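You operate a simulated robot arm through the tools that you are given. There is no shell and no other tool. Be economical: measure what you need, move in short steps, check, and stop when the job is done.

You run a simulated robot arm. Do the job below in one go: nothing can be reset, and whatever is moved stays where it is left.

TASK
Slide the coupler carrier in, latch it, then wipe its track clean with the purple cloth.
Fine: use the small cloth by the seal button and put it back; leave the carrier latched. What is to be rubbed or washed off counts as gone when no trace of it is left.

Only the result counts: the job must be done as asked and must still hold three seconds after the hand-in. Knocking over, shifting, dropping, spilling or breaking anything else fails it. A push-on lid holds only when it is set on centred and level and pressed home; a screw cap is set on level and turned clockwise until tight. Flat cloth is picked up by pressing the open fingertips on it (5 to 10 N) and closing them slowly along it; thin cloth reads only 2 to 8 mm in the jaws.

THE ROBOT
A 7-joint arm with a two-finger parallel gripper, fixed in place. Base frame: the origin is at the foot of the arm, x ahead of it, y to its left, z up; the work surface is at about z = 0.868. Units: m, degrees, N and s.
With the tool pointing down near the work surface it reaches from about 0.24 to 0.68 m from the base axis. Its first joint turns from -66.0 to 66.0 degrees. Payload 2.4 kg.
The TCP is the grasp point between the finger pads, 0.03 m short of the fingertips. In the tool frame z runs along the fingers and y along their closing line. The gripper opens to 0.094 m. The fingers are 0.028 m wide and 0.01 m thick; the gripper's body (0.05 by 0.096 m) begins 0.055 m behind the TCP.
Orientation is that of the tool frame in the base frame, as a unit quaternion [w, x, y, z]. With the fingers straight down and closing along the base's y, the tool's x points along the base's -x, its y along +y and its z along -z.

THE INTERFACE
- The arm moves only by the tool send_rows. Its arguments are lists of equal length, an entry for each row: "offset": the shift along the base's x, y, z in units of 40 mm (1.0 is 40 mm), a list of three; "delta_rot": the turn, a rotation vector about the base's x, y, z in units of 5 degrees (1.0 is 5 degrees), a list of three; "fingers": the closure in counts, from 0 (fully open) to 255 (shut). In form: {"offset": [[tx, ty, tz], ...], "delta_rot": [[wx, wy, wz], ...], "fingers": [fingers, ...]}. A call has 1 to 20 rows; each row shifts and turns the commanded pose from where the row before left it. A call with a number of a shift or a turn outside -1 to 1 is refused whole. Each row takes 0.2 s and may step no farther than 0.05 m and 8.6 degrees from the row before; otherwise, or with a gripper value out of range, the whole call is refused. A pose out of reach is approached as far as the arm can. The call stops where the force on the tool passes 50 N (or 10 N more than at its start, if that is more) or the arm is blocked; 0.2 s more then pass. Each finger travels about 0.153 m/s and halts on what it meets, pressing with about 36 N; the grip force reading is that of the motor and also rises with nothing between the fingers. The clock runs only during rows and for 0.2 s after the last one: add rows that do not move to give the fingers time. The reply holds the time, the measured pose of the TCP, the force on the tool along the base axes, the opening and the grip force, in the units named above and with some noise, with the torque about the TCP (base axes, N m) and any sound that the robot's microphone picked up, and new pictures: "show" is both (left out), scene, wrist or none.
- Cameras (640 x 400 px; columns grow to the right, rows downward): "scene" is fixed at [0.0369, 0.4697, 1.4588]; the picture's right is [-0.78, -0.63, 0.00], its down [-0.28, 0.34, -0.90] and it looks along [0.56, -0.70, -0.44] (base axes); focal length 356 px, centre (320, 200). "wrist" rides on the gripper at [0.076, 0.014, -0.102] in the tool frame; the picture's right is [-0.18, 0.98, 0.00], its down [-0.75, -0.14, -0.64] and it looks along [-0.63, -0.12, 0.77] (tool axes); focal length 243 px, centre (320, 200). There is no depth. A picture from a camera that has moved, and an enlarged one, comes with that camera's place and axes in the base frame and with its lens.
- inspect(camera, box): a new picture of the part [left, top, right, bottom] of that camera's present view, enlarged. The clock stands still meanwhile.
- finish_job(): hands the job in; it is judged then, once.

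Work in short steps. Places have to be worked out from the pictures, the camera data and where the tool is seen: move nearer, look again, correct. Check each grasp and each placing, and mend what went wrong. You have 120 turns and 200 pictures in all, those below and enlarged ones among them. Open the gripper and draw the arm clear of the work before you hand the job in, unless the task says otherwise; then end with one line.

The tools are called after "Call:" as name(argument=value, ...) on one line, values as JSON. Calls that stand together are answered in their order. send_rows: Moves the arm, as the interface text tells. Its arguments: {"type":"object","properties":{"offset":{"type":"array"},"delta_rot":{"type":"array"},"fingers":{"type":"array"},"show":{"type":"string","enum":["both","scene","wrist","none"]}},"required":["offset","delta_rot","fingers"]} The other tools are called the same way: inspect (camera, box) takes an enlarged picture of a part of a camera's view; finish_job () hands the job in.

At the start:

```text
t: 0.0
eef_pos: [0.3346, -0.0146, 1.2201]
ee_rot: [0.0, -0.001, 1.0, -0.001]
contact_force: [-0.3, 0.6, 0.1]
moment: [-0.02, 0.01, 0.02]
grip_width: 0.0939
gripper_force: 0.1
```

scene: 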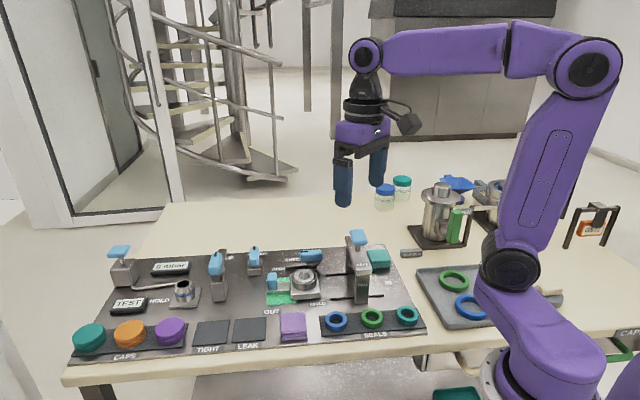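
wrist: 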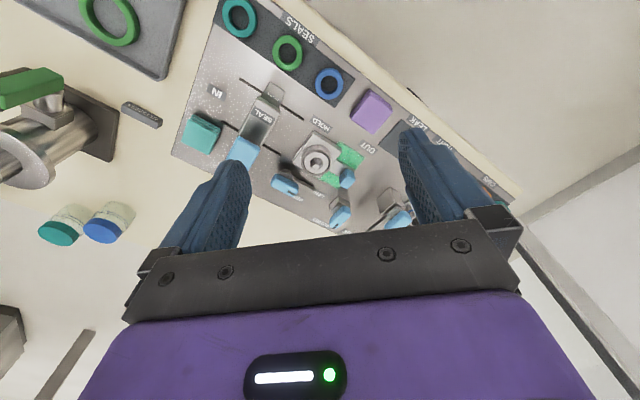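

I see a panel with carrier, latches, and a purple cloth. I take enlarged views first to identify the parts.

Call:
inspect(camera="scene", box=[200, 220, 420, 350])

Call:
inspect(camera="wrist", box=[170, 0, 450, 240])

Call:
inspect(camera="scene", box=[70, 230, 250, 360])

```text
2.91 times, centred on (310, 285) of scene
camera zoom: at [0.0369, 0.4697, 1.4588], right [-0.78, -0.63, 0.0], down [-0.28, 0.34, -0.9], along [0.56, -0.7, -0.44], focal length 1035 px, centre (349, -47)
```

zoom: 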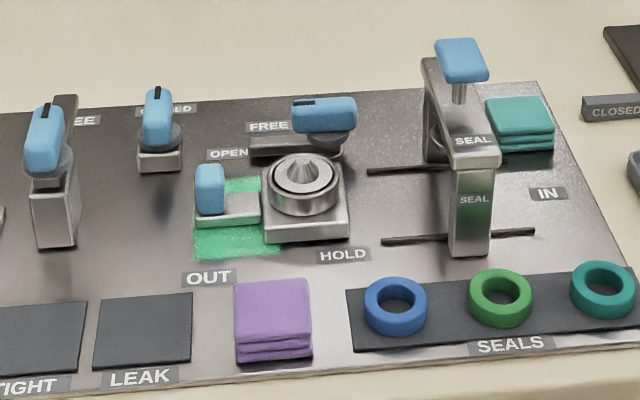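

```text
1.67 times, centred on (310, 120) of wrist
camera zoom: at [0.2581, 0.0004, 1.3225], right [0.18, 0.98, 0.0], down [0.75, -0.14, 0.64], along [0.63, -0.12, -0.77], focal length 404 px, centre (337, 333)
```

zoom: 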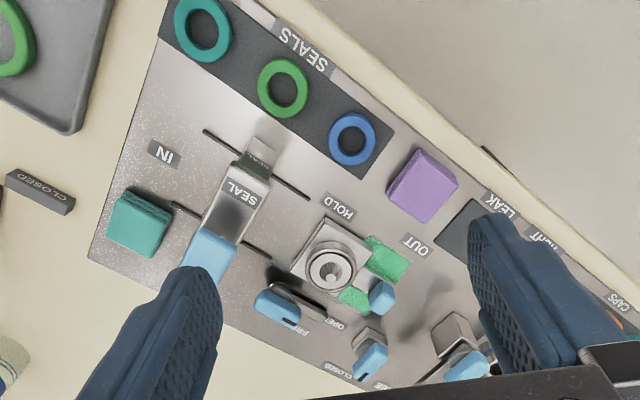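

```text
3.08 times, centred on (160, 295) of scene
camera zoom: at [0.0369, 0.4697, 1.4588], right [-0.78, -0.63, 0.0], down [-0.28, 0.34, -0.9], along [0.56, -0.7, -0.44], focal length 1094 px, centre (812, -92)
```

zoom: 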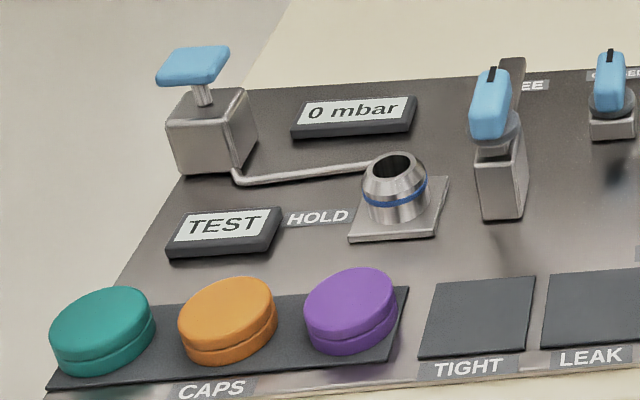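

Both a purple and a teal folded cloth exist; I need the labels and levers read more closely before deciding. Zooming in from both cameras.

Call:
inspect(camera="scene", box=[255, 225, 415, 325])

Call:
inspect(camera="scene", box=[200, 230, 320, 305])

Call:
inspect(camera="wrist", box=[250, 110, 410, 230])

Call:
inspect(camera="scene", box=[340, 160, 640, 350])

```text
4.00 times, centred on (335, 275) of scene
camera zoom: at [0.0369, 0.4697, 1.4588], right [-0.78, -0.63, 0.0], down [-0.28, 0.34, -0.9], along [0.56, -0.7, -0.44], focal length 1423 px, centre (260, -100)
```

zoom: 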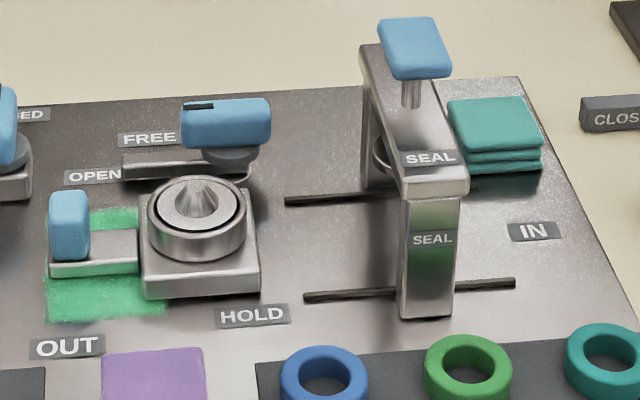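

```text
5.33 times, centred on (260, 268) of scene
camera zoom: at [0.0369, 0.4697, 1.4588], right [-0.78, -0.63, 0.0], down [-0.28, 0.34, -0.9], along [0.56, -0.7, -0.44], focal length 1897 px, centre (640, -160)
```

zoom: 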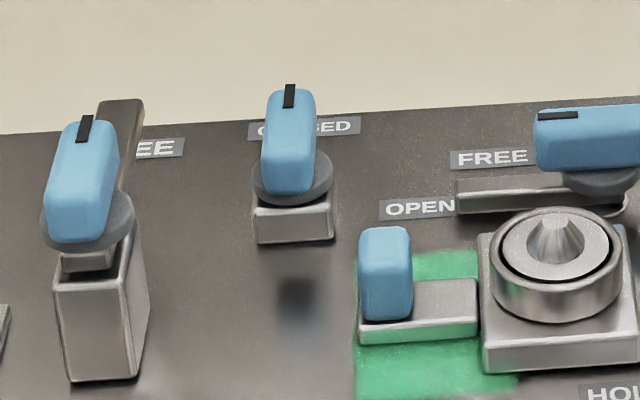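

```text
3.33 times, centred on (330, 170) of wrist
camera zoom: at [0.2581, 0.0004, 1.3225], right [0.18, 0.98, 0.0], down [0.75, -0.14, 0.64], along [0.63, -0.12, -0.77], focal length 809 px, centre (287, 300)
```

zoom: 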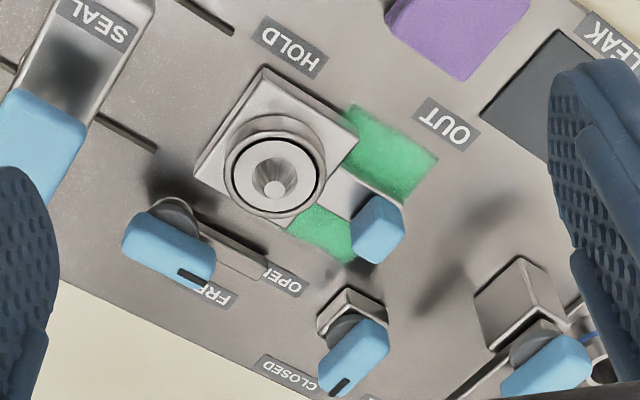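

```text
2.11 times, centred on (490, 255) of scene
camera zoom: at [0.0369, 0.4697, 1.4588], right [-0.78, -0.63, 0.0], down [-0.28, 0.34, -0.9], along [0.56, -0.7, -0.44], focal length 749 px, centre (-38, 84)
```

zoom: 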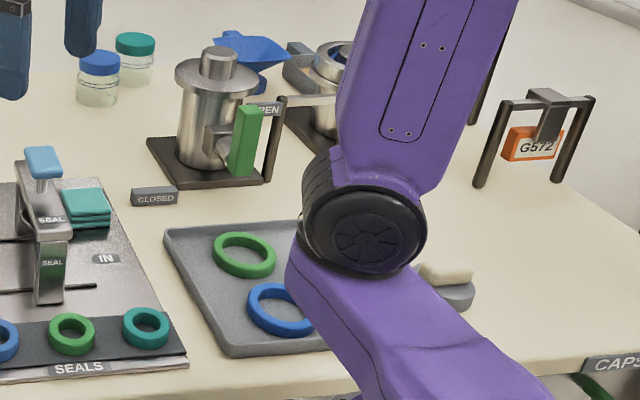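

Now a close look at both cloths and the gantry to settle which one is meant.

Call:
inspect(camera="scene", box=[260, 295, 340, 345])

Call:
inspect(camera="scene", box=[340, 225, 420, 275])

Call:
inspect(camera="wrist", box=[170, 0, 410, 150])

```text
8.00 times, centred on (300, 320) of scene
camera zoom: at [0.0369, 0.4697, 1.4588], right [-0.78, -0.63, 0.0], down [-0.28, 0.34, -0.9], along [0.56, -0.7, -0.44], focal length 2845 px, centre (480, -760)
```

zoom: 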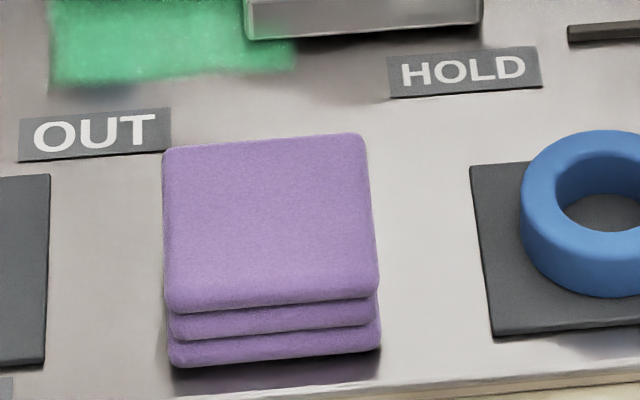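

```text
8.00 times, centred on (380, 250) of scene
camera zoom: at [0.0369, 0.4697, 1.4588], right [-0.78, -0.63, 0.0], down [-0.28, 0.34, -0.9], along [0.56, -0.7, -0.44], focal length 2845 px, centre (-160, -200)
```

zoom: 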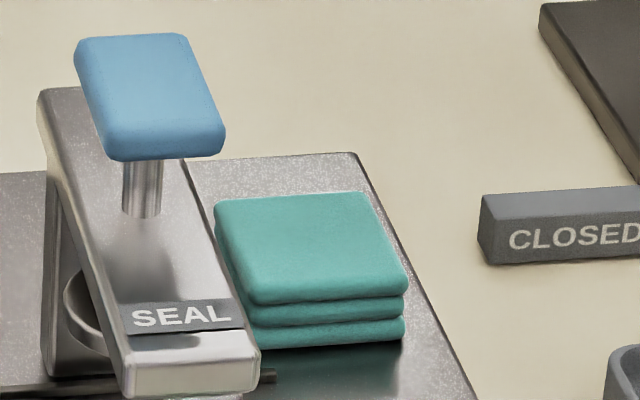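

```text
2.67 times, centred on (290, 75) of wrist
camera zoom: at [0.2581, 0.0004, 1.3225], right [0.18, 0.98, 0.0], down [0.75, -0.14, 0.64], along [0.63, -0.12, -0.77], focal length 647 px, centre (400, 533)
```

zoom: 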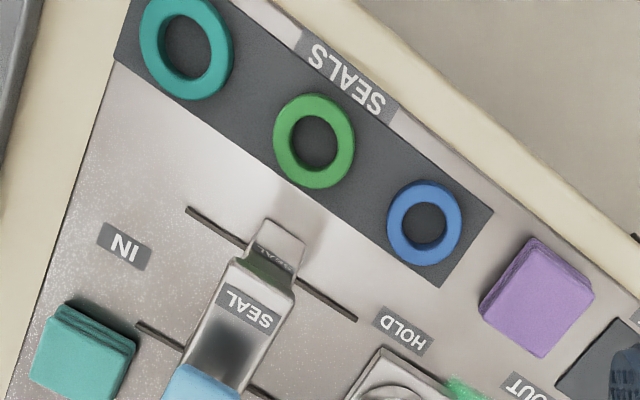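

Both cloths are the same size; the task names the purple one explicitly, so I'll use that. The panel is rotated about 45°: track direction IN ≈ (-0.7,-0.7), carrier handle ≈ (0.559, 0.002, 0.897), latch knob ≈ (0.548,-0.133), gantry ≈ (0.412,-0.144). I go above the spot behind the handle with closed fingers, yaw -45°.

Call:
send_rows(offset=[[0.72, 0.143, -0.5], [0.72, 0.143, -0.5], [0.72, 0.143, -0.5], [0.72, 0.143, -0.5], [0.72, 0.143, -0.5], [0.72, 0.143, -0.5], [0.72, 0.143, -0.5], [0.72, 0.143, -0.5], [0.72, 0.143, -0.5], [0, 0, 0]], delta_rot=[[0, 0, -1], [0, 0, -1], [0, 0, -1], [0, 0, -1], [0, 0, -1], [0, 0, -1], [0, 0, -1], [0, 0, -1], [0, 0, -1], [0, 0, 0]], fingers=[255, 255, 255, 255, 255, 255, 255, 255, 255, 255])

```text
t: 2.2
eef_pos: [0.5943, 0.0368, 1.0407]
ee_rot: [0.001, 0.383, 0.924, 0.0]
contact_force: [0.4, -0.1, -0.6]
moment: [-0.02, -0.01, 0.01]
grip_width: 0.0
gripper_force: 33.2
camera wrist: at [0.551, 0.1015, 1.1418], right [0.83, 0.56, 0.0], down [0.43, -0.63, 0.64], along [0.36, -0.53, -0.77], focal length 243 px, centre (320, 200)
```

scene: 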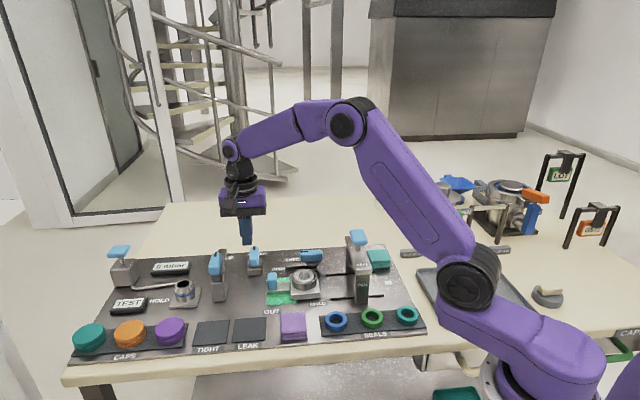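
wrist: 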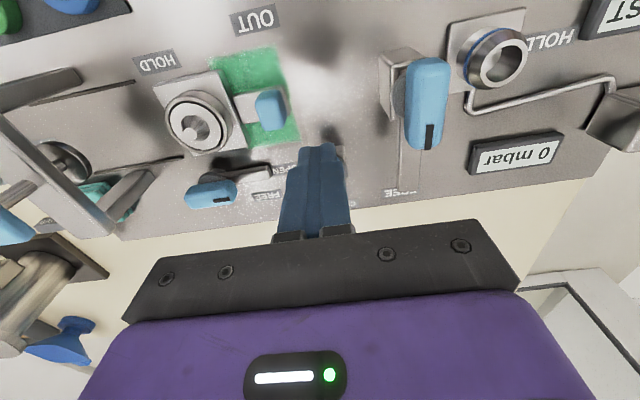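

The view is good; I zoom on the carrier from here to refine the positions.

Call:
inspect(camera="wrist", box=[140, 30, 340, 220])

```text
2.11 times, centred on (240, 125) of wrist
camera zoom: at [0.551, 0.1015, 1.1418], right [0.83, 0.56, 0.0], down [0.43, -0.63, 0.64], along [0.36, -0.53, -0.77], focal length 511 px, centre (488, 358)
```

zoom: 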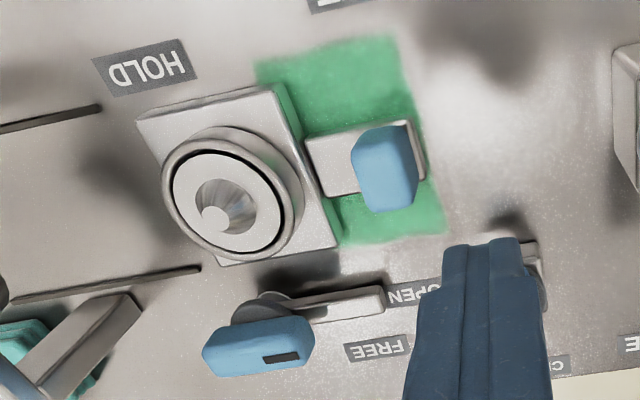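

Handle top ≈ (0.562,0.004,0.91); the TCP is about 46 mm behind it along the track. I descend to z≈0.92.

Call:
send_rows(offset=[[0, 0, -0.8], [0, 0, -0.8], [0, 0, -0.8], [0, 0, -0.6], [0, 0, 0]], delta_rot=[[0, 0, 0], [0, 0, 0], [0, 0, 0], [0, 0, 0], [0, 0, 0]], fingers=[255, 255, 255, 255, 255])

```text
t: 3.4
eef_pos: [0.5943, 0.0366, 0.9194]
ee_rot: [0.0, 0.382, 0.924, 0.0]
contact_force: [-0.6, 0.2, 0.2]
moment: [-0.01, -0.02, -0.01]
grip_width: 0.0001
gripper_force: 33.0
camera wrist: at [0.5496, 0.1013, 1.0217], right [0.82, 0.57, 0.0], down [0.43, -0.63, 0.64], along [0.36, -0.53, -0.77], focal length 243 px, centre (320, 200)
```

scene: 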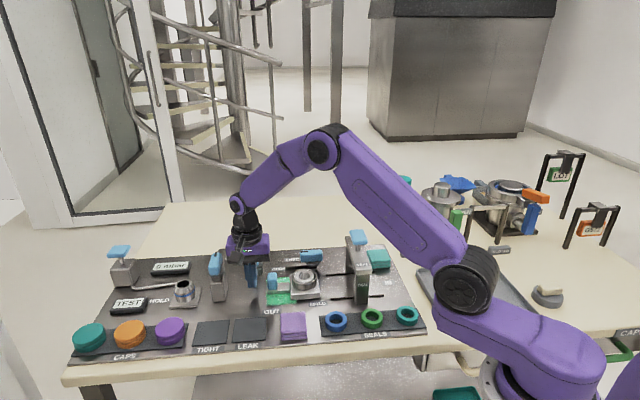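
wrist: 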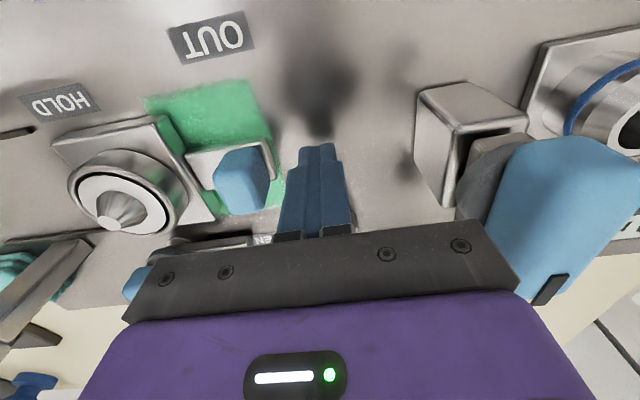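

Clear of everything. I push along the track toward IN, first 70 mm.

Call:
send_rows(offset=[[-0.22, -0.22, 0], [-0.22, -0.22, 0], [-0.22, -0.22, 0], [-0.22, -0.22, 0], [-0.22, -0.22, 0], [-0.22, -0.22, 0]], delta_rot=[[0, 0, 0], [0, 0, 0], [0, 0, 0], [0, 0, 0], [0, 0, 0], [0, 0, 0]], fingers=[255, 255, 255, 255, 255, 255])

```text
t: 4.8
eef_pos: [0.5408, -0.0153, 0.9202]
ee_rot: [0.001, 0.383, 0.924, 0.0]
contact_force: [0.1, -0.5, 0.3]
moment: [-0.02, 0.02, -0.04]
grip_width: 0.0
gripper_force: 33.1
camera wrist: at [0.4972, 0.0485, 1.0225], right [0.82, 0.57, 0.0], down [0.43, -0.63, 0.64], along [0.36, -0.53, -0.77], focal length 243 px, centre (320, 200)
```

scene: 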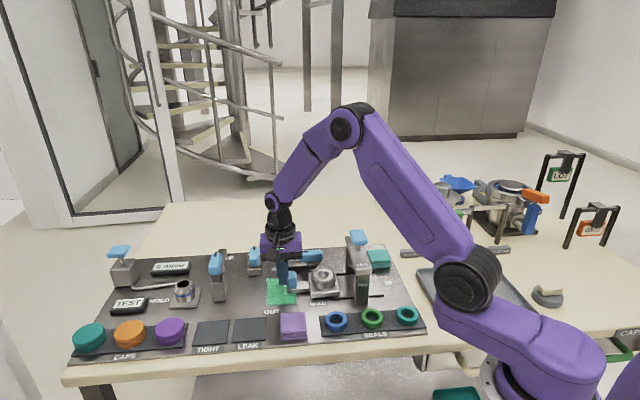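
wrist: 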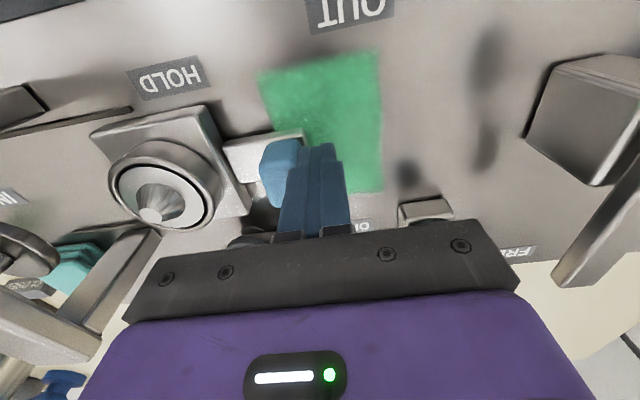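

It slides freely and stays aligned. I continue pushing another ~75 mm, watching force.

Call:
send_rows(offset=[[-0.22, -0.22, 0], [-0.22, -0.22, 0], [-0.22, -0.22, 0], [-0.22, -0.22, 0], [-0.22, -0.22, 0], [-0.11, -0.11, 0], [-0.11, -0.11, 0]], delta_rot=[[0, 0, 0], [0, 0, 0], [0, 0, 0], [0, 0, 0], [0, 0, 0], [0, 0, 0], [0, 0, 0]], fingers=[255, 255, 255, 255, 255, 255, 255])

```text
t: 6.4
eef_pos: [0.4889, -0.0689, 0.921]
ee_rot: [0.0, 0.383, 0.924, 0.0]
contact_force: [-0.1, 0.8, 0.2]
moment: [-0.01, -0.03, 0.01]
grip_width: 0.0
gripper_force: 32.7
camera wrist: at [0.444, -0.0045, 1.0228], right [0.83, 0.56, 0.0], down [0.43, -0.63, 0.64], along [0.36, -0.53, -0.77], focal length 243 px, centre (320, 200)
```

scene: 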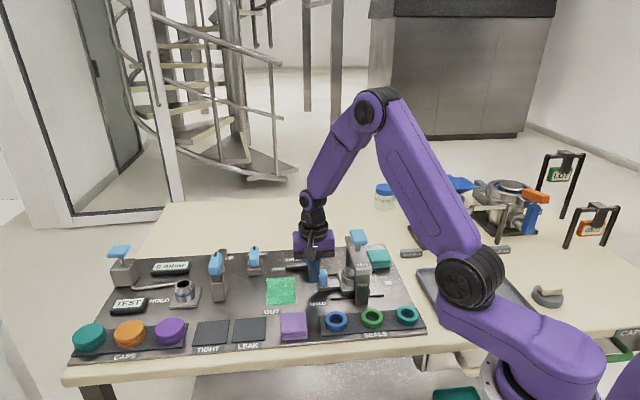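
wrist: 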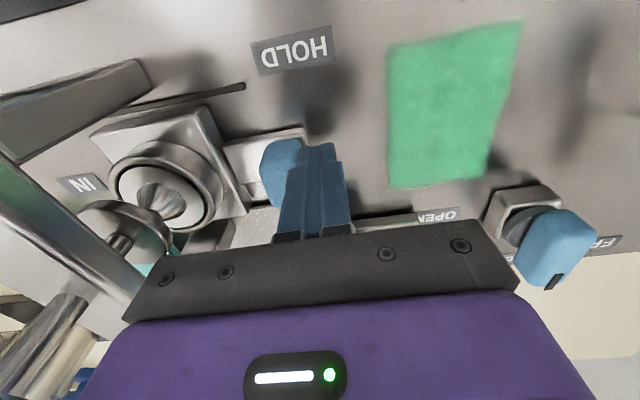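

Stain is now fully exposed. I push on gently until the carrier stops.

Call:
send_rows(offset=[[-0.1, -0.1, 0], [-0.1, -0.1, 0], [-0.1, -0.1, 0], [-0.1, -0.1, 0], [0, 0, 0]], delta_rot=[[0, 0, 0], [0, 0, 0], [0, 0, 0], [0, 0, 0], [0, 0, 0]], fingers=[255, 255, 255, 255, 255])

```text
t: 7.3
eef_pos: [0.4828, -0.0726, 0.922]
ee_rot: [0.009, 0.377, 0.926, 0.004]
contact_force: [6.2, 5.2, -2.7]
moment: [0.01, -0.1, -0.07]
grip_width: 0.0001
gripper_force: 33.2
stopped in row 4: the force on the tool passed its limit at 56 N (the readings are from after the stop); the commanded pose is now the measured one
camera wrist: at [0.4358, -0.0099, 1.0227], right [0.82, 0.57, 0.02], down [0.43, -0.63, 0.65], along [0.38, -0.53, -0.76], focal length 243 px, centre (320, 200)
```

scene: 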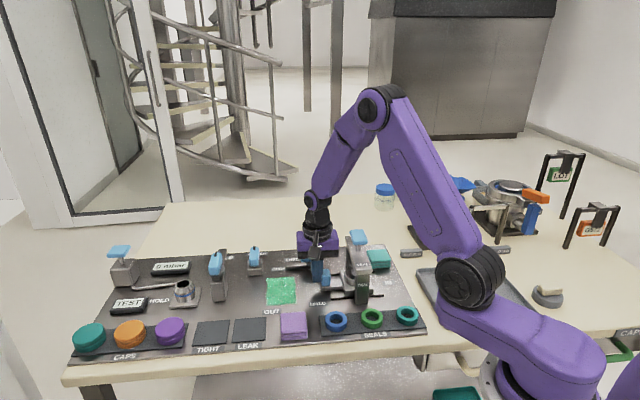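
wrist: 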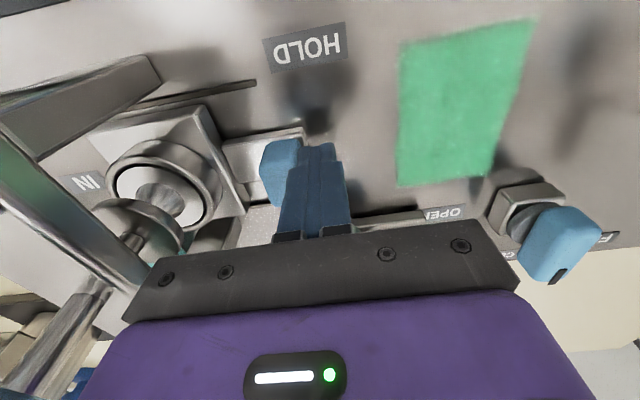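

Hard stop after ~133 mm of travel; the ring sits beneath the gantry, as expected. I back off and lift to look.

Call:
send_rows(offset=[[0.25, 0.25, 0], [0.25, 0.25, 0.1], [0, 0, 0.9], [0, 0, 0.9], [0, 0, 0.9], [0, 0, 0.9], [0, 0, 0.9], [0, 0, 0]], delta_rot=[[0, 0, 0], [0, 0, 0], [0, 0, 0], [0, 0, 0], [0, 0, 0], [0, 0, 0], [0, 0, 0], [0, 0, 0]], fingers=[255, 255, 255, 255, 255, 255, 255, 255])

Call:
inspect(camera="scene", box=[255, 225, 415, 325])

Call:
inspect(camera="wrist", box=[140, 30, 440, 230])

```text
t: 9.1
eef_pos: [0.5014, -0.0547, 1.1067]
ee_rot: [0.007, 0.378, 0.926, 0.004]
contact_force: [0.4, 0.4, 0.2]
moment: [0.01, -0.01, 0.0]
grip_width: 0.0
gripper_force: 33.2
camera wrist: at [0.4549, 0.0096, 1.2079], right [0.82, 0.57, 0.01], down [0.43, -0.63, 0.65], along [0.38, -0.53, -0.76], focal length 243 px, centre (320, 200)
```

scene: 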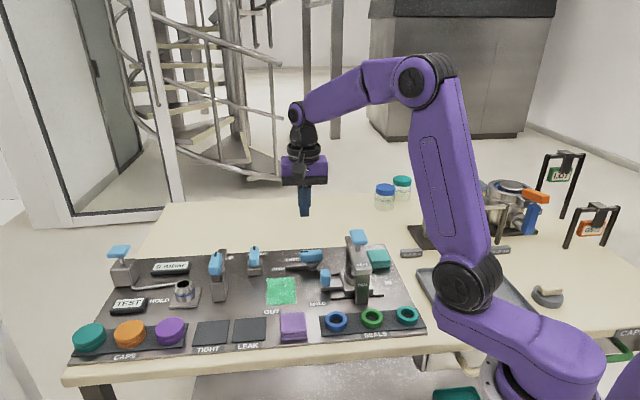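
wrist: 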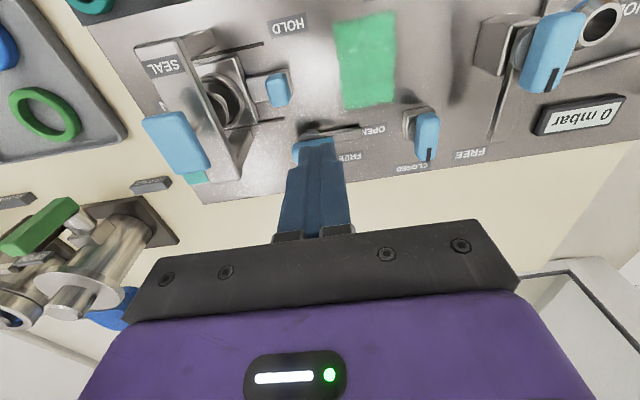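

```text
4.00 times, centred on (335, 275) of scene
camera zoom: at [0.0369, 0.4697, 1.4588], right [-0.78, -0.63, 0.0], down [-0.28, 0.34, -0.9], along [0.56, -0.7, -0.44], focal length 1423 px, centre (260, -100)
```

zoom: 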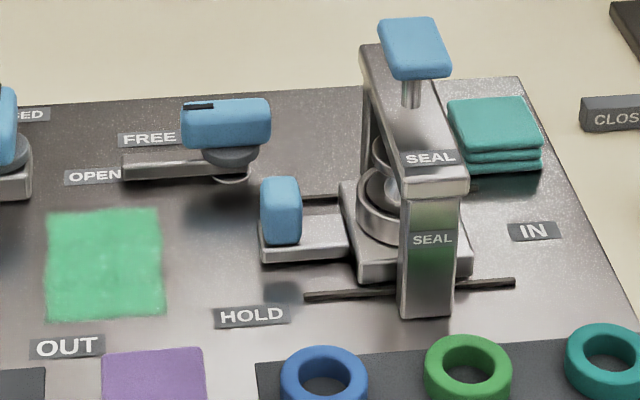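

```text
2.00 times, centred on (290, 130) of wrist
camera zoom: at [0.4549, 0.0096, 1.2079], right [0.82, 0.57, 0.01], down [0.43, -0.63, 0.65], along [0.38, -0.53, -0.76], focal length 485 px, centre (380, 340)
```

zoom: 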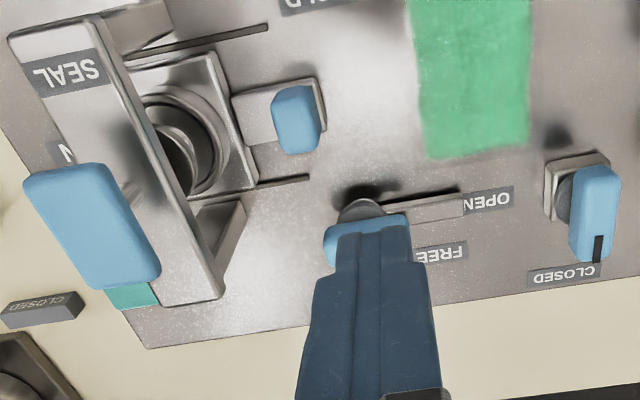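

Carrier is seated under the gantry and the stain is fully exposed. Next, the latch knob at ≈(0.5435,-0.1275,0.907): I rotate to close across it (yaw -135°) above the knob.

Call:
send_rows(offset=[[0.0583, -0.1014, -0.1], [0.0583, -0.1014, -0.1], [0.0583, -0.1014, -0.1], [0.0583, -0.1014, -0.1], [0.0583, -0.1014, -0.1], [0.0583, -0.1014, -0.1], [0.0583, -0.1014, -0.1], [0.0583, -0.1014, -0.1], [0.0583, -0.1014, -0.1], [0.0583, -0.1014, -0.1], [0.0583, -0.1014, -0.1], [0.0583, -0.1014, -0.1], [0.0583, -0.1014, -0.1], [0.0583, -0.1014, -0.1], [0.0583, -0.1014, -0.1], [0.0583, -0.1014, -0.1], [0.0583, -0.1014, -0.1], [0.0583, -0.1014, -0.1], [0, 0, 0]], delta_rot=[[0, 0, -1], [0, 0, -1], [0, 0, -1], [0, 0, -1], [0, 0, -1], [0, 0, -1], [0, 0, -1], [0, 0, -1], [0, 0, -1], [0, 0, -1], [0, 0, -1], [0, 0, -1], [0, 0, -1], [0, 0, -1], [0, 0, -1], [0, 0, -1], [0, 0, -1], [0, 0, -1], [0, 0, 0]], fingers=[110, 110, 110, 110, 110, 110, 110, 110, 110, 110, 110, 110, 110, 110, 110, 110, 110, 110, 110])

```text
t: 13.1
eef_pos: [0.5431, -0.1303, 1.0323]
ee_rot: [0.008, 0.923, 0.386, -0.004]
contact_force: [1.0, -0.3, -0.6]
moment: [-0.03, -0.02, 0.04]
grip_width: 0.0532
gripper_force: 0.1
camera wrist: at [0.6063, -0.0828, 1.1347], right [0.57, -0.82, 0.01], down [-0.63, -0.43, 0.65], along [-0.53, -0.38, -0.76], focal length 243 px, centre (320, 200)
```

scene: 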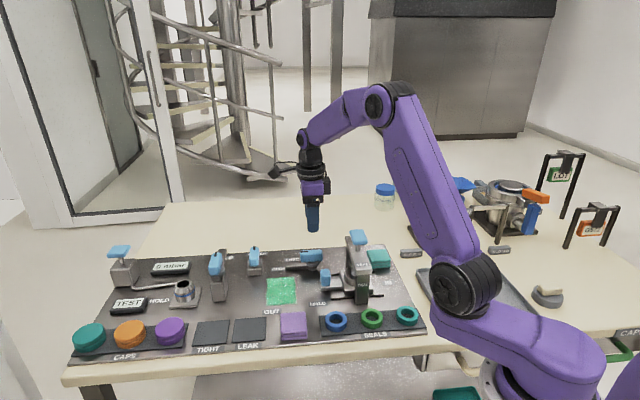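
wrist: 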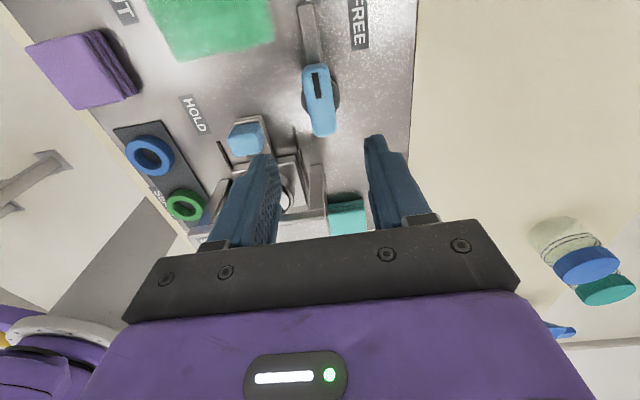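

Knob is centred between the fingers at ≈(0.546,-0.1275). I descend to grip height and close.

Call:
send_rows(offset=[[0.07, 0.07, -0.8], [0, 0, -0.8], [0, 0, -0.7], [0, 0, -0.3], [0, 0, 0]], delta_rot=[[0, 0, 0], [0, 0, 0], [0, 0, 0], [0, 0, 0], [0, 0, 0]], fingers=[110, 110, 110, 110, 110])

Call:
inspect(camera="scene", box=[255, 225, 415, 325])

```text
t: 14.3
eef_pos: [0.5446, -0.1252, 0.929]
ee_rot: [0.008, 0.922, 0.386, -0.003]
contact_force: [0.1, 0.2, -0.1]
moment: [0.0, 0.02, 0.04]
grip_width: 0.0536
gripper_force: 0.1
camera wrist: at [0.6084, -0.0788, 1.0301], right [0.57, -0.82, 0.01], down [-0.63, -0.43, 0.65], along [-0.53, -0.38, -0.76], focal length 243 px, centre (320, 200)
```

scene: 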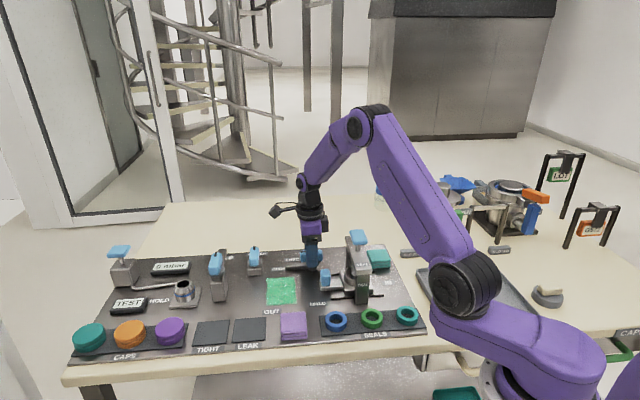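
wrist: 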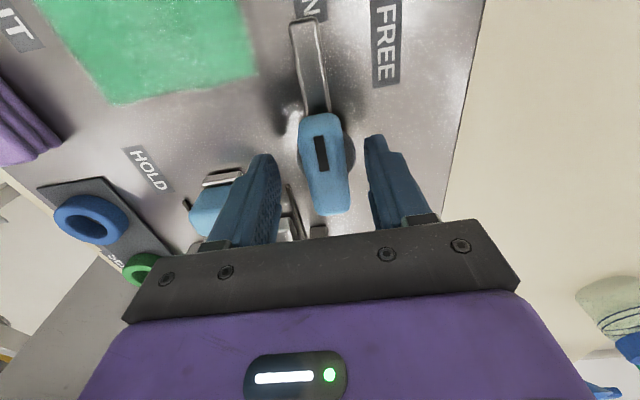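

```text
4.00 times, centred on (335, 275) of scene
camera zoom: at [0.0369, 0.4697, 1.4588], right [-0.78, -0.63, 0.0], down [-0.28, 0.34, -0.9], along [0.56, -0.7, -0.44], focal length 1423 px, centre (260, -100)
```

zoom: 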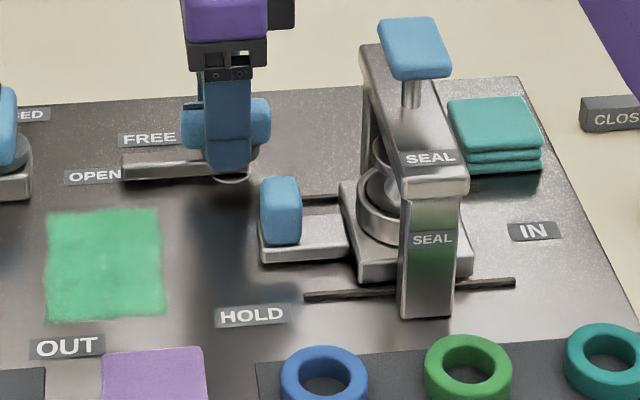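

Knob is well straddled. Closing on it.

Call:
send_rows(offset=[[0, 0, 0], [0, 0, 0], [0, 0, 0], [0, 0, 0], [0, 0, 0]], delta_rot=[[0, 0, 0], [0, 0, 0], [0, 0, 0], [0, 0, 0], [0, 0, 0]], fingers=[150, 170, 190, 255, 255], show="wrist")

```text
t: 15.5
eef_pos: [0.547, -0.1276, 0.9309]
ee_rot: [0.01, 0.922, 0.386, 0.0]
contact_force: [21.5, -17.3, -4.2]
moment: [0.35, 0.65, 0.13]
grip_width: 0.0241
gripper_force: 45.2
camera wrist: at [0.6099, -0.0812, 1.0313], right [0.57, -0.82, 0.02], down [-0.63, -0.42, 0.65], along [-0.52, -0.38, -0.76], focal length 243 px, centre (320, 200)
```

wrist: 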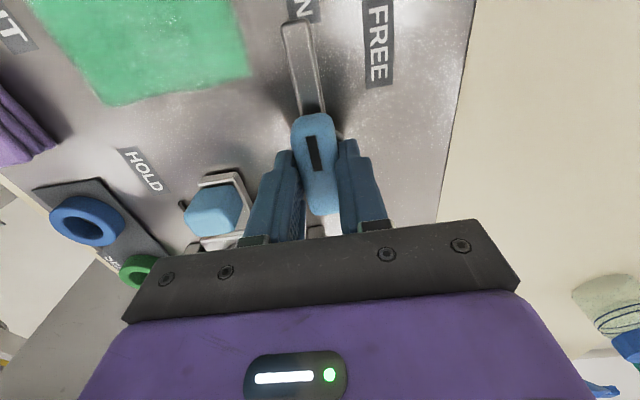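

Gripped at 24 mm; side load shows I'm ~3 mm off, so I relieve that and start turning counter-clockwise.

Call:
send_rows(offset=[[0.06, -0.06, 0], [0, 0, 0], [0, 0, 0], [0, 0, 0], [0, 0, 0]], delta_rot=[[0, 0, 0], [0, 0, 0.6], [0, 0, 0.8], [0, 0, 0.8], [0, 0, 0.8]], fingers=[255, 255, 255, 255, 255], show="wrist")

```text
t: 16.7
eef_pos: [0.5474, -0.1276, 0.9304]
ee_rot: [0.007, 0.863, 0.506, -0.003]
contact_force: [-5.9, -2.3, 19.4]
moment: [0.7, 1.0, -0.02]
grip_width: 0.0237
gripper_force: 44.5
camera wrist: at [0.5959, -0.066, 1.0309], right [0.77, -0.64, 0.01], down [-0.49, -0.58, 0.65], along [-0.41, -0.5, -0.76], focal length 243 px, centre (320, 200)
```

wrist: 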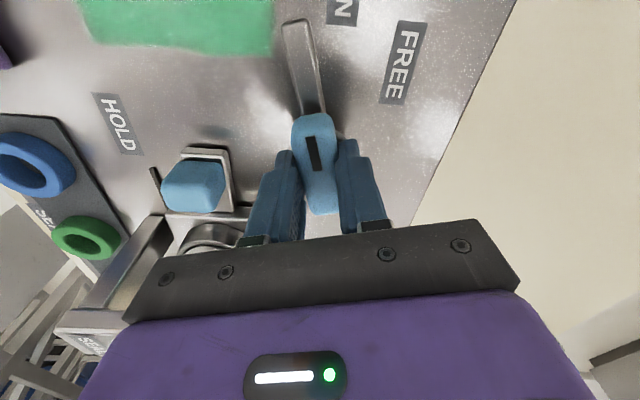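

The lever turns with the gripper. I raise a touch to unload the vertical force and keep turning.

Call:
send_rows(offset=[[0, 0, 0.05], [0, 0, 0], [0, 0, 0], [0, 0, 0], [0, 0, 0], [0, 0, 0], [0, 0, 0], [0, 0, 0]], delta_rot=[[0, 0, 0.9], [0, 0, 0.9], [0, 0, 0.9], [0, 0, 0.9], [0, 0, 0.9], [0, 0, 0.9], [0, 0, 0.9], [0, 0, 0.9]], fingers=[255, 255, 255, 255, 255, 255, 255, 255], show="wrist")

```text
t: 18.5
eef_pos: [0.5448, -0.1263, 0.93]
ee_rot: [0.002, 0.665, 0.747, -0.002]
contact_force: [-24.8, 7.4, -15.1]
moment: [-1.1, 0.27, -0.12]
grip_width: 0.0237
gripper_force: 45.1
camera wrist: at [0.549, -0.0486, 1.0312], right [1.0, -0.07, 0.0], down [-0.05, -0.76, 0.65], along [-0.04, -0.65, -0.76], focal length 243 px, centre (320, 200)
```

wrist: 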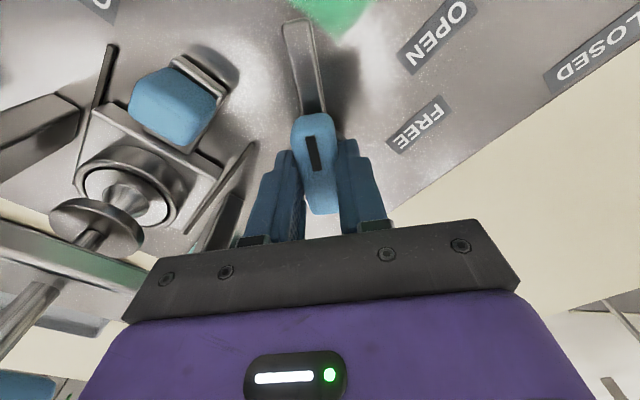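

Halfway (≈51°). I relieve the side load and continue.

Call:
send_rows(offset=[[-0.06, 0.02, -0.03], [0, 0, 0], [0, 0, 0], [0, 0, 0], [0, 0, 0], [0, 0, 0], [0, 0, 0]], delta_rot=[[0, 0, 0.9], [0, 0, 0.9], [0, 0, 0.9], [0, 0, 0.9], [0, 0, 0.9], [0, 0, 0.9], [0, 0, 0.9]], fingers=[255, 255, 255, 255, 255, 255, 255], show="wrist")

```text
t: 20.1
eef_pos: [0.542, -0.1275, 0.9295]
ee_rot: [0.003, 0.439, 0.899, 0.002]
contact_force: [-28.9, -1.8, 5.1]
moment: [-1.39, 0.47, -0.1]
grip_width: 0.0237
gripper_force: 44.6
camera wrist: at [0.5051, -0.0589, 1.0316], right [0.89, 0.46, 0.01], down [0.35, -0.68, 0.64], along [0.3, -0.57, -0.77], focal length 243 px, centre (320, 200)
```

wrist: 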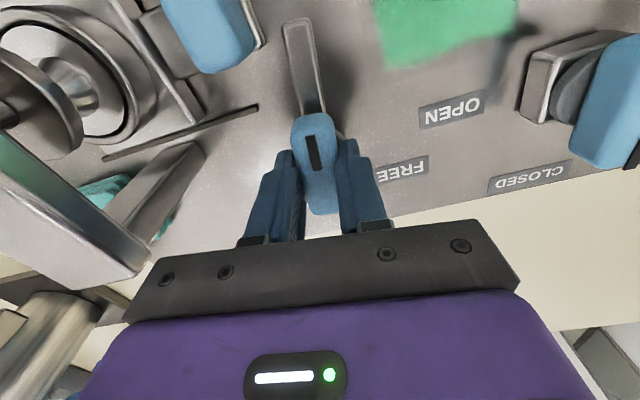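

About 82° done. I relieve the load and turn the rest until it meets its stop.

Call:
send_rows(offset=[[-0.07, 0, 0], [0, 0, 0], [0, 0, 0]], delta_rot=[[0, 0, 0.7], [0, 0, 0.7], [0, 0, 0.5]], fingers=[255, 255, 255], show="wrist")

```text
t: 20.9
eef_pos: [0.5402, -0.1282, 0.9302]
ee_rot: [0.005, 0.364, 0.931, 0.004]
contact_force: [-18.5, -8.6, -0.4]
moment: [-0.25, 1.29, -1.77]
grip_width: 0.0245
gripper_force: 44.7
camera wrist: at [0.4933, -0.0663, 1.0314], right [0.8, 0.6, 0.01], down [0.45, -0.62, 0.65], along [0.39, -0.51, -0.76], focal length 243 px, centre (320, 200)
```

wrist: 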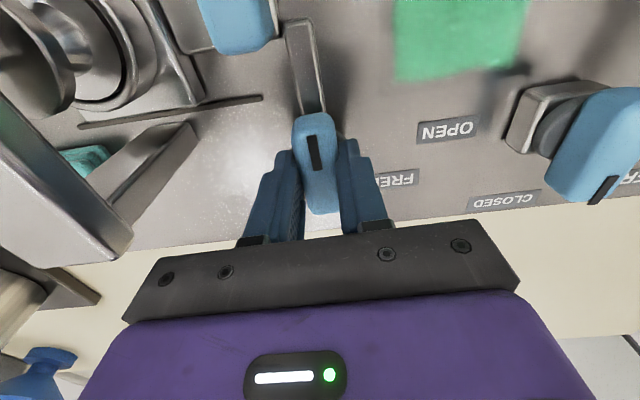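

A -1.8 Nm resisting torque at ≈92° means the lever is at its stop. I release and lift straight up, then look.

Call:
send_rows(offset=[[0, 0, 0], [0, 0, 0], [0, 0, 0], [0, 0, 0.5], [0, 0, 0.9], [0, 0, 0.9], [0, 0, 0.9], [0, 0, 0.9], [0, 0, 0.9]], delta_rot=[[0, 0, 0], [0, 0, 0], [0, 0, 0], [0, 0, 0], [0, 0, 0], [0, 0, 0], [0, 0, 0], [0, 0, 0], [0, 0, 0]], fingers=[170, 110, 110, 110, 110, 110, 110, 110, 110], show="wrist")

Call:
inspect(camera="scene", box=[255, 225, 415, 325])

```text
t: 22.9
eef_pos: [0.5437, -0.1269, 1.1309]
ee_rot: [0.007, 0.363, 0.932, 0.004]
contact_force: [0.1, -0.2, 0.5]
moment: [-0.03, -0.02, -0.03]
grip_width: 0.0537
gripper_force: 0.0
camera wrist: at [0.4947, -0.0651, 1.2323], right [0.8, 0.6, 0.01], down [0.45, -0.61, 0.65], along [0.4, -0.51, -0.76], focal length 243 px, centre (320, 200)
```

wrist: 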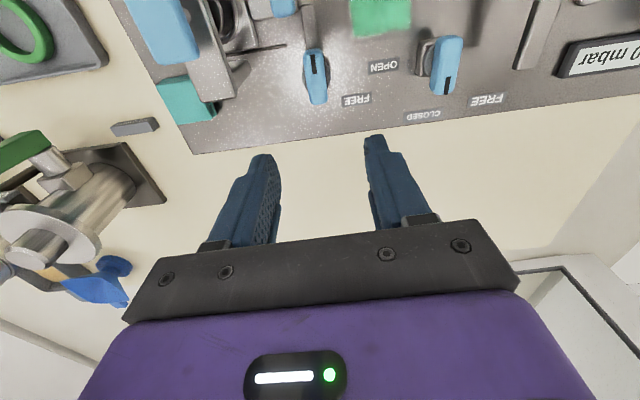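

```text
4.00 times, centred on (335, 275) of scene
camera zoom: at [0.0369, 0.4697, 1.4588], right [-0.78, -0.63, 0.0], down [-0.28, 0.34, -0.9], along [0.56, -0.7, -0.44], focal length 1423 px, centre (260, -100)
```

zoom: 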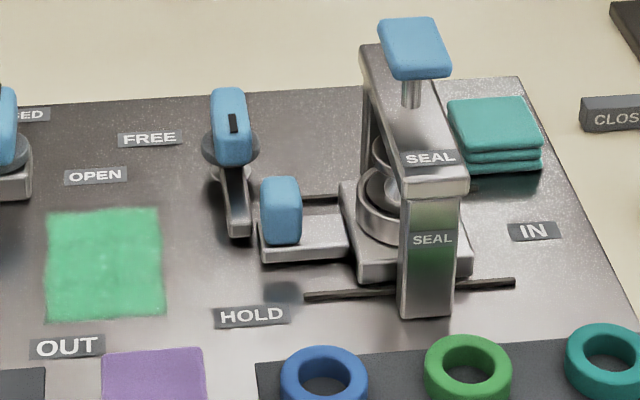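

Latch is across the track behind the carrier, pointing at HOLD. Now I go above the purple cloth (≈(0.428,0.067), top z≈0.89), straightening the tool to yaw -45°.

Call:
send_rows(offset=[[-0.362, 0.606, -0.3], [-0.362, 0.606, -0.3], [-0.362, 0.606, -0.3], [-0.362, 0.606, -0.3], [-0.362, 0.606, -0.4], [-0.362, 0.606, -0.4], [-0.362, 0.606, -0.4], [-0.362, 0.606, -0.4], [0, 0, 0]], delta_rot=[[-0.02, 0.18, -0.5], [0, 0, 0], [0, 0, 0], [0, 0, 0], [0, 0, 0], [0, 0, 0], [0, 0, 0], [0, 0, 0], [0, 0, 0]], fingers=[52, 52, 52, 52, 52, 52, 52, 52, 52])

Call:
inspect(camera="scene", box=[230, 235, 390, 345])

```text
t: 24.9
eef_pos: [0.4263, 0.0682, 1.0178]
ee_rot: [0.001, 0.383, 0.924, 0.001]
contact_force: [-0.2, -0.3, -0.5]
moment: [0.0, 0.01, -0.01]
grip_width: 0.0748
gripper_force: 0.1
camera wrist: at [0.3826, 0.1309, 1.1199], right [0.82, 0.57, 0.0], down [0.43, -0.63, 0.64], along [0.36, -0.53, -0.77], focal length 243 px, centre (320, 200)
```

scene: 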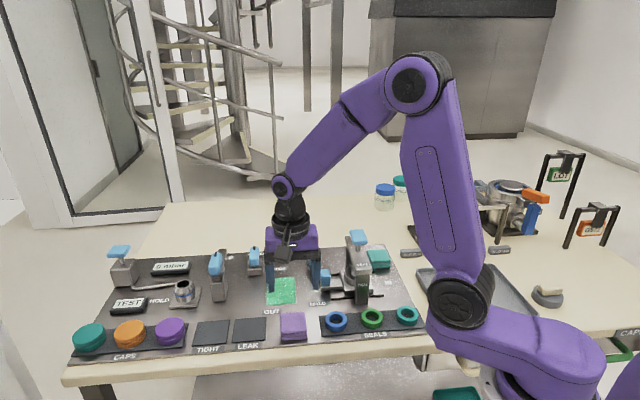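
wrist: 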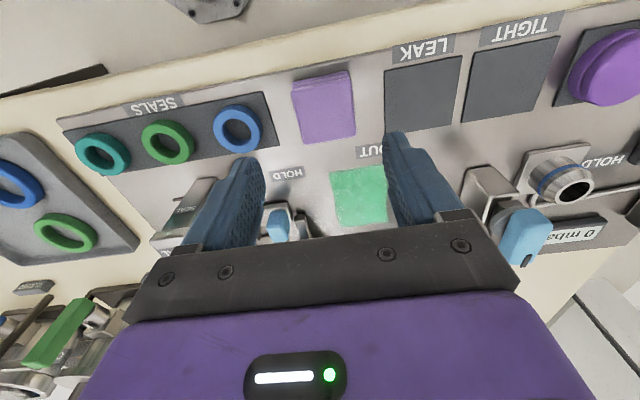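

```text
3.64 times, centred on (310, 290) of scene
camera zoom: at [0.0369, 0.4697, 1.4588], right [-0.78, -0.63, 0.0], down [-0.28, 0.34, -0.9], along [0.56, -0.7, -0.44], focal length 1293 px, centre (356, -127)
```

zoom: 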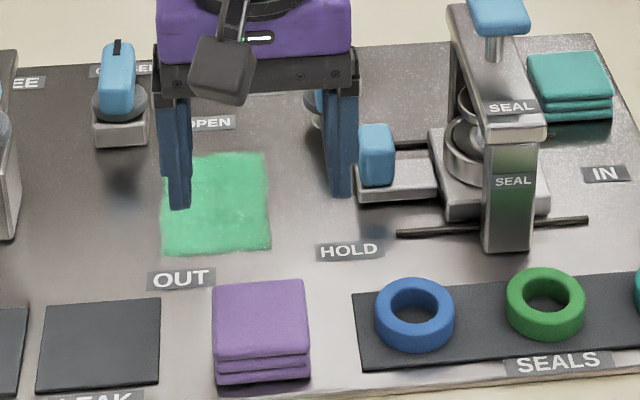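

Cloth centre by both cameras ≈ (0.431,0.068). I descend with fingers straddling it to tip height ≈0.887 and look.

Call:
send_rows(offset=[[0.12, 0, -0.7], [0, 0, -0.7], [0, 0, -0.7], [0, 0, -0.4], [0, 0, 0]], delta_rot=[[0, 0, 0], [0, 0, 0], [0, 0, 0], [0, 0, 0], [0, 0, 0]], fingers=[52, 52, 52, 52, 52], show="wrist")

Call:
inspect(camera="scene", box=[250, 285, 346, 345])

```text
t: 26.1
eef_pos: [0.4315, 0.0654, 0.9176]
ee_rot: [0.0, 0.383, 0.924, 0.0]
contact_force: [0.1, 0.7, 0.0]
moment: [-0.03, 0.0, 0.02]
grip_width: 0.0748
gripper_force: 0.1
camera wrist: at [0.3872, 0.131, 1.0197], right [0.83, 0.56, 0.0], down [0.43, -0.63, 0.64], along [0.36, -0.53, -0.77], focal length 243 px, centre (320, 200)
```

wrist: 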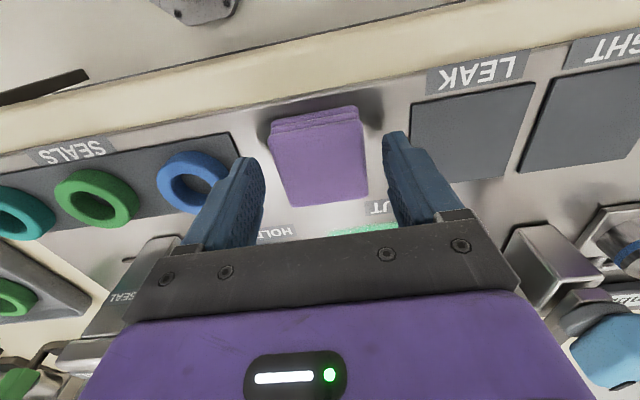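

```text
6.67 times, centred on (298, 315) of scene
camera zoom: at [0.0369, 0.4697, 1.4588], right [-0.78, -0.63, 0.0], down [-0.28, 0.34, -0.9], along [0.56, -0.7, -0.44], focal length 2371 px, centre (467, -567)
```

zoom: 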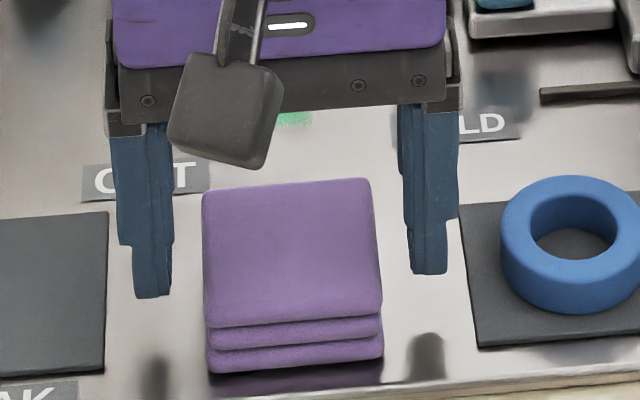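

Tips are ~10 mm above the panel (panel z≈0.877) and centred on the cloth. I narrow slightly, lower 7 mm, then close slowly.

Call:
send_rows(offset=[[0, 0, 0], [0, 0, 0], [0, 0, -0.1], [0, 0, -0.07], [0, 0, 0], [0, 0, 0], [0, 0, 0], [0, 0, 0], [0, 0, 0], [0, 0, 0]], delta_rot=[[0, 0, 0], [0, 0, 0], [0, 0, 0], [0, 0, 0], [0, 0, 0], [0, 0, 0], [0, 0, 0], [0, 0, 0], [0, 0, 0], [0, 0, 0]], fingers=[75, 85, 85, 85, 100, 110, 120, 130, 140, 150], show="wrist")

Call:
inspect(camera="scene", box=[250, 285, 346, 345])

```text
t: 28.3
eef_pos: [0.4321, 0.0661, 0.9113]
ee_rot: [0.001, 0.382, 0.924, 0.0]
contact_force: [0.5, 0.5, -0.1]
moment: [0.0, -0.01, 0.0]
grip_width: 0.0544
gripper_force: 36.1
camera wrist: at [0.3873, 0.1309, 1.0135], right [0.82, 0.57, 0.0], down [0.43, -0.63, 0.64], along [0.36, -0.53, -0.77], focal length 243 px, centre (320, 200)
```

wrist: 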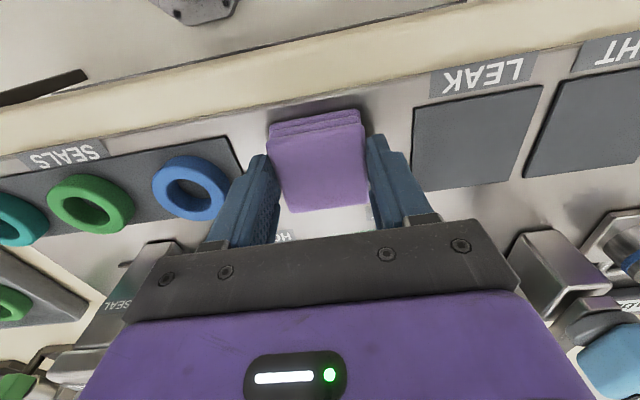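

```text
6.67 times, centred on (298, 315) of scene
camera zoom: at [0.0369, 0.4697, 1.4588], right [-0.78, -0.63, 0.0], down [-0.28, 0.34, -0.9], along [0.56, -0.7, -0.44], focal length 2371 px, centre (467, -567)
```

zoom: 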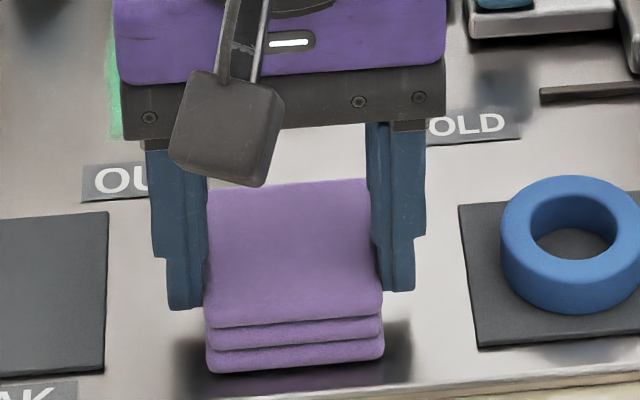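

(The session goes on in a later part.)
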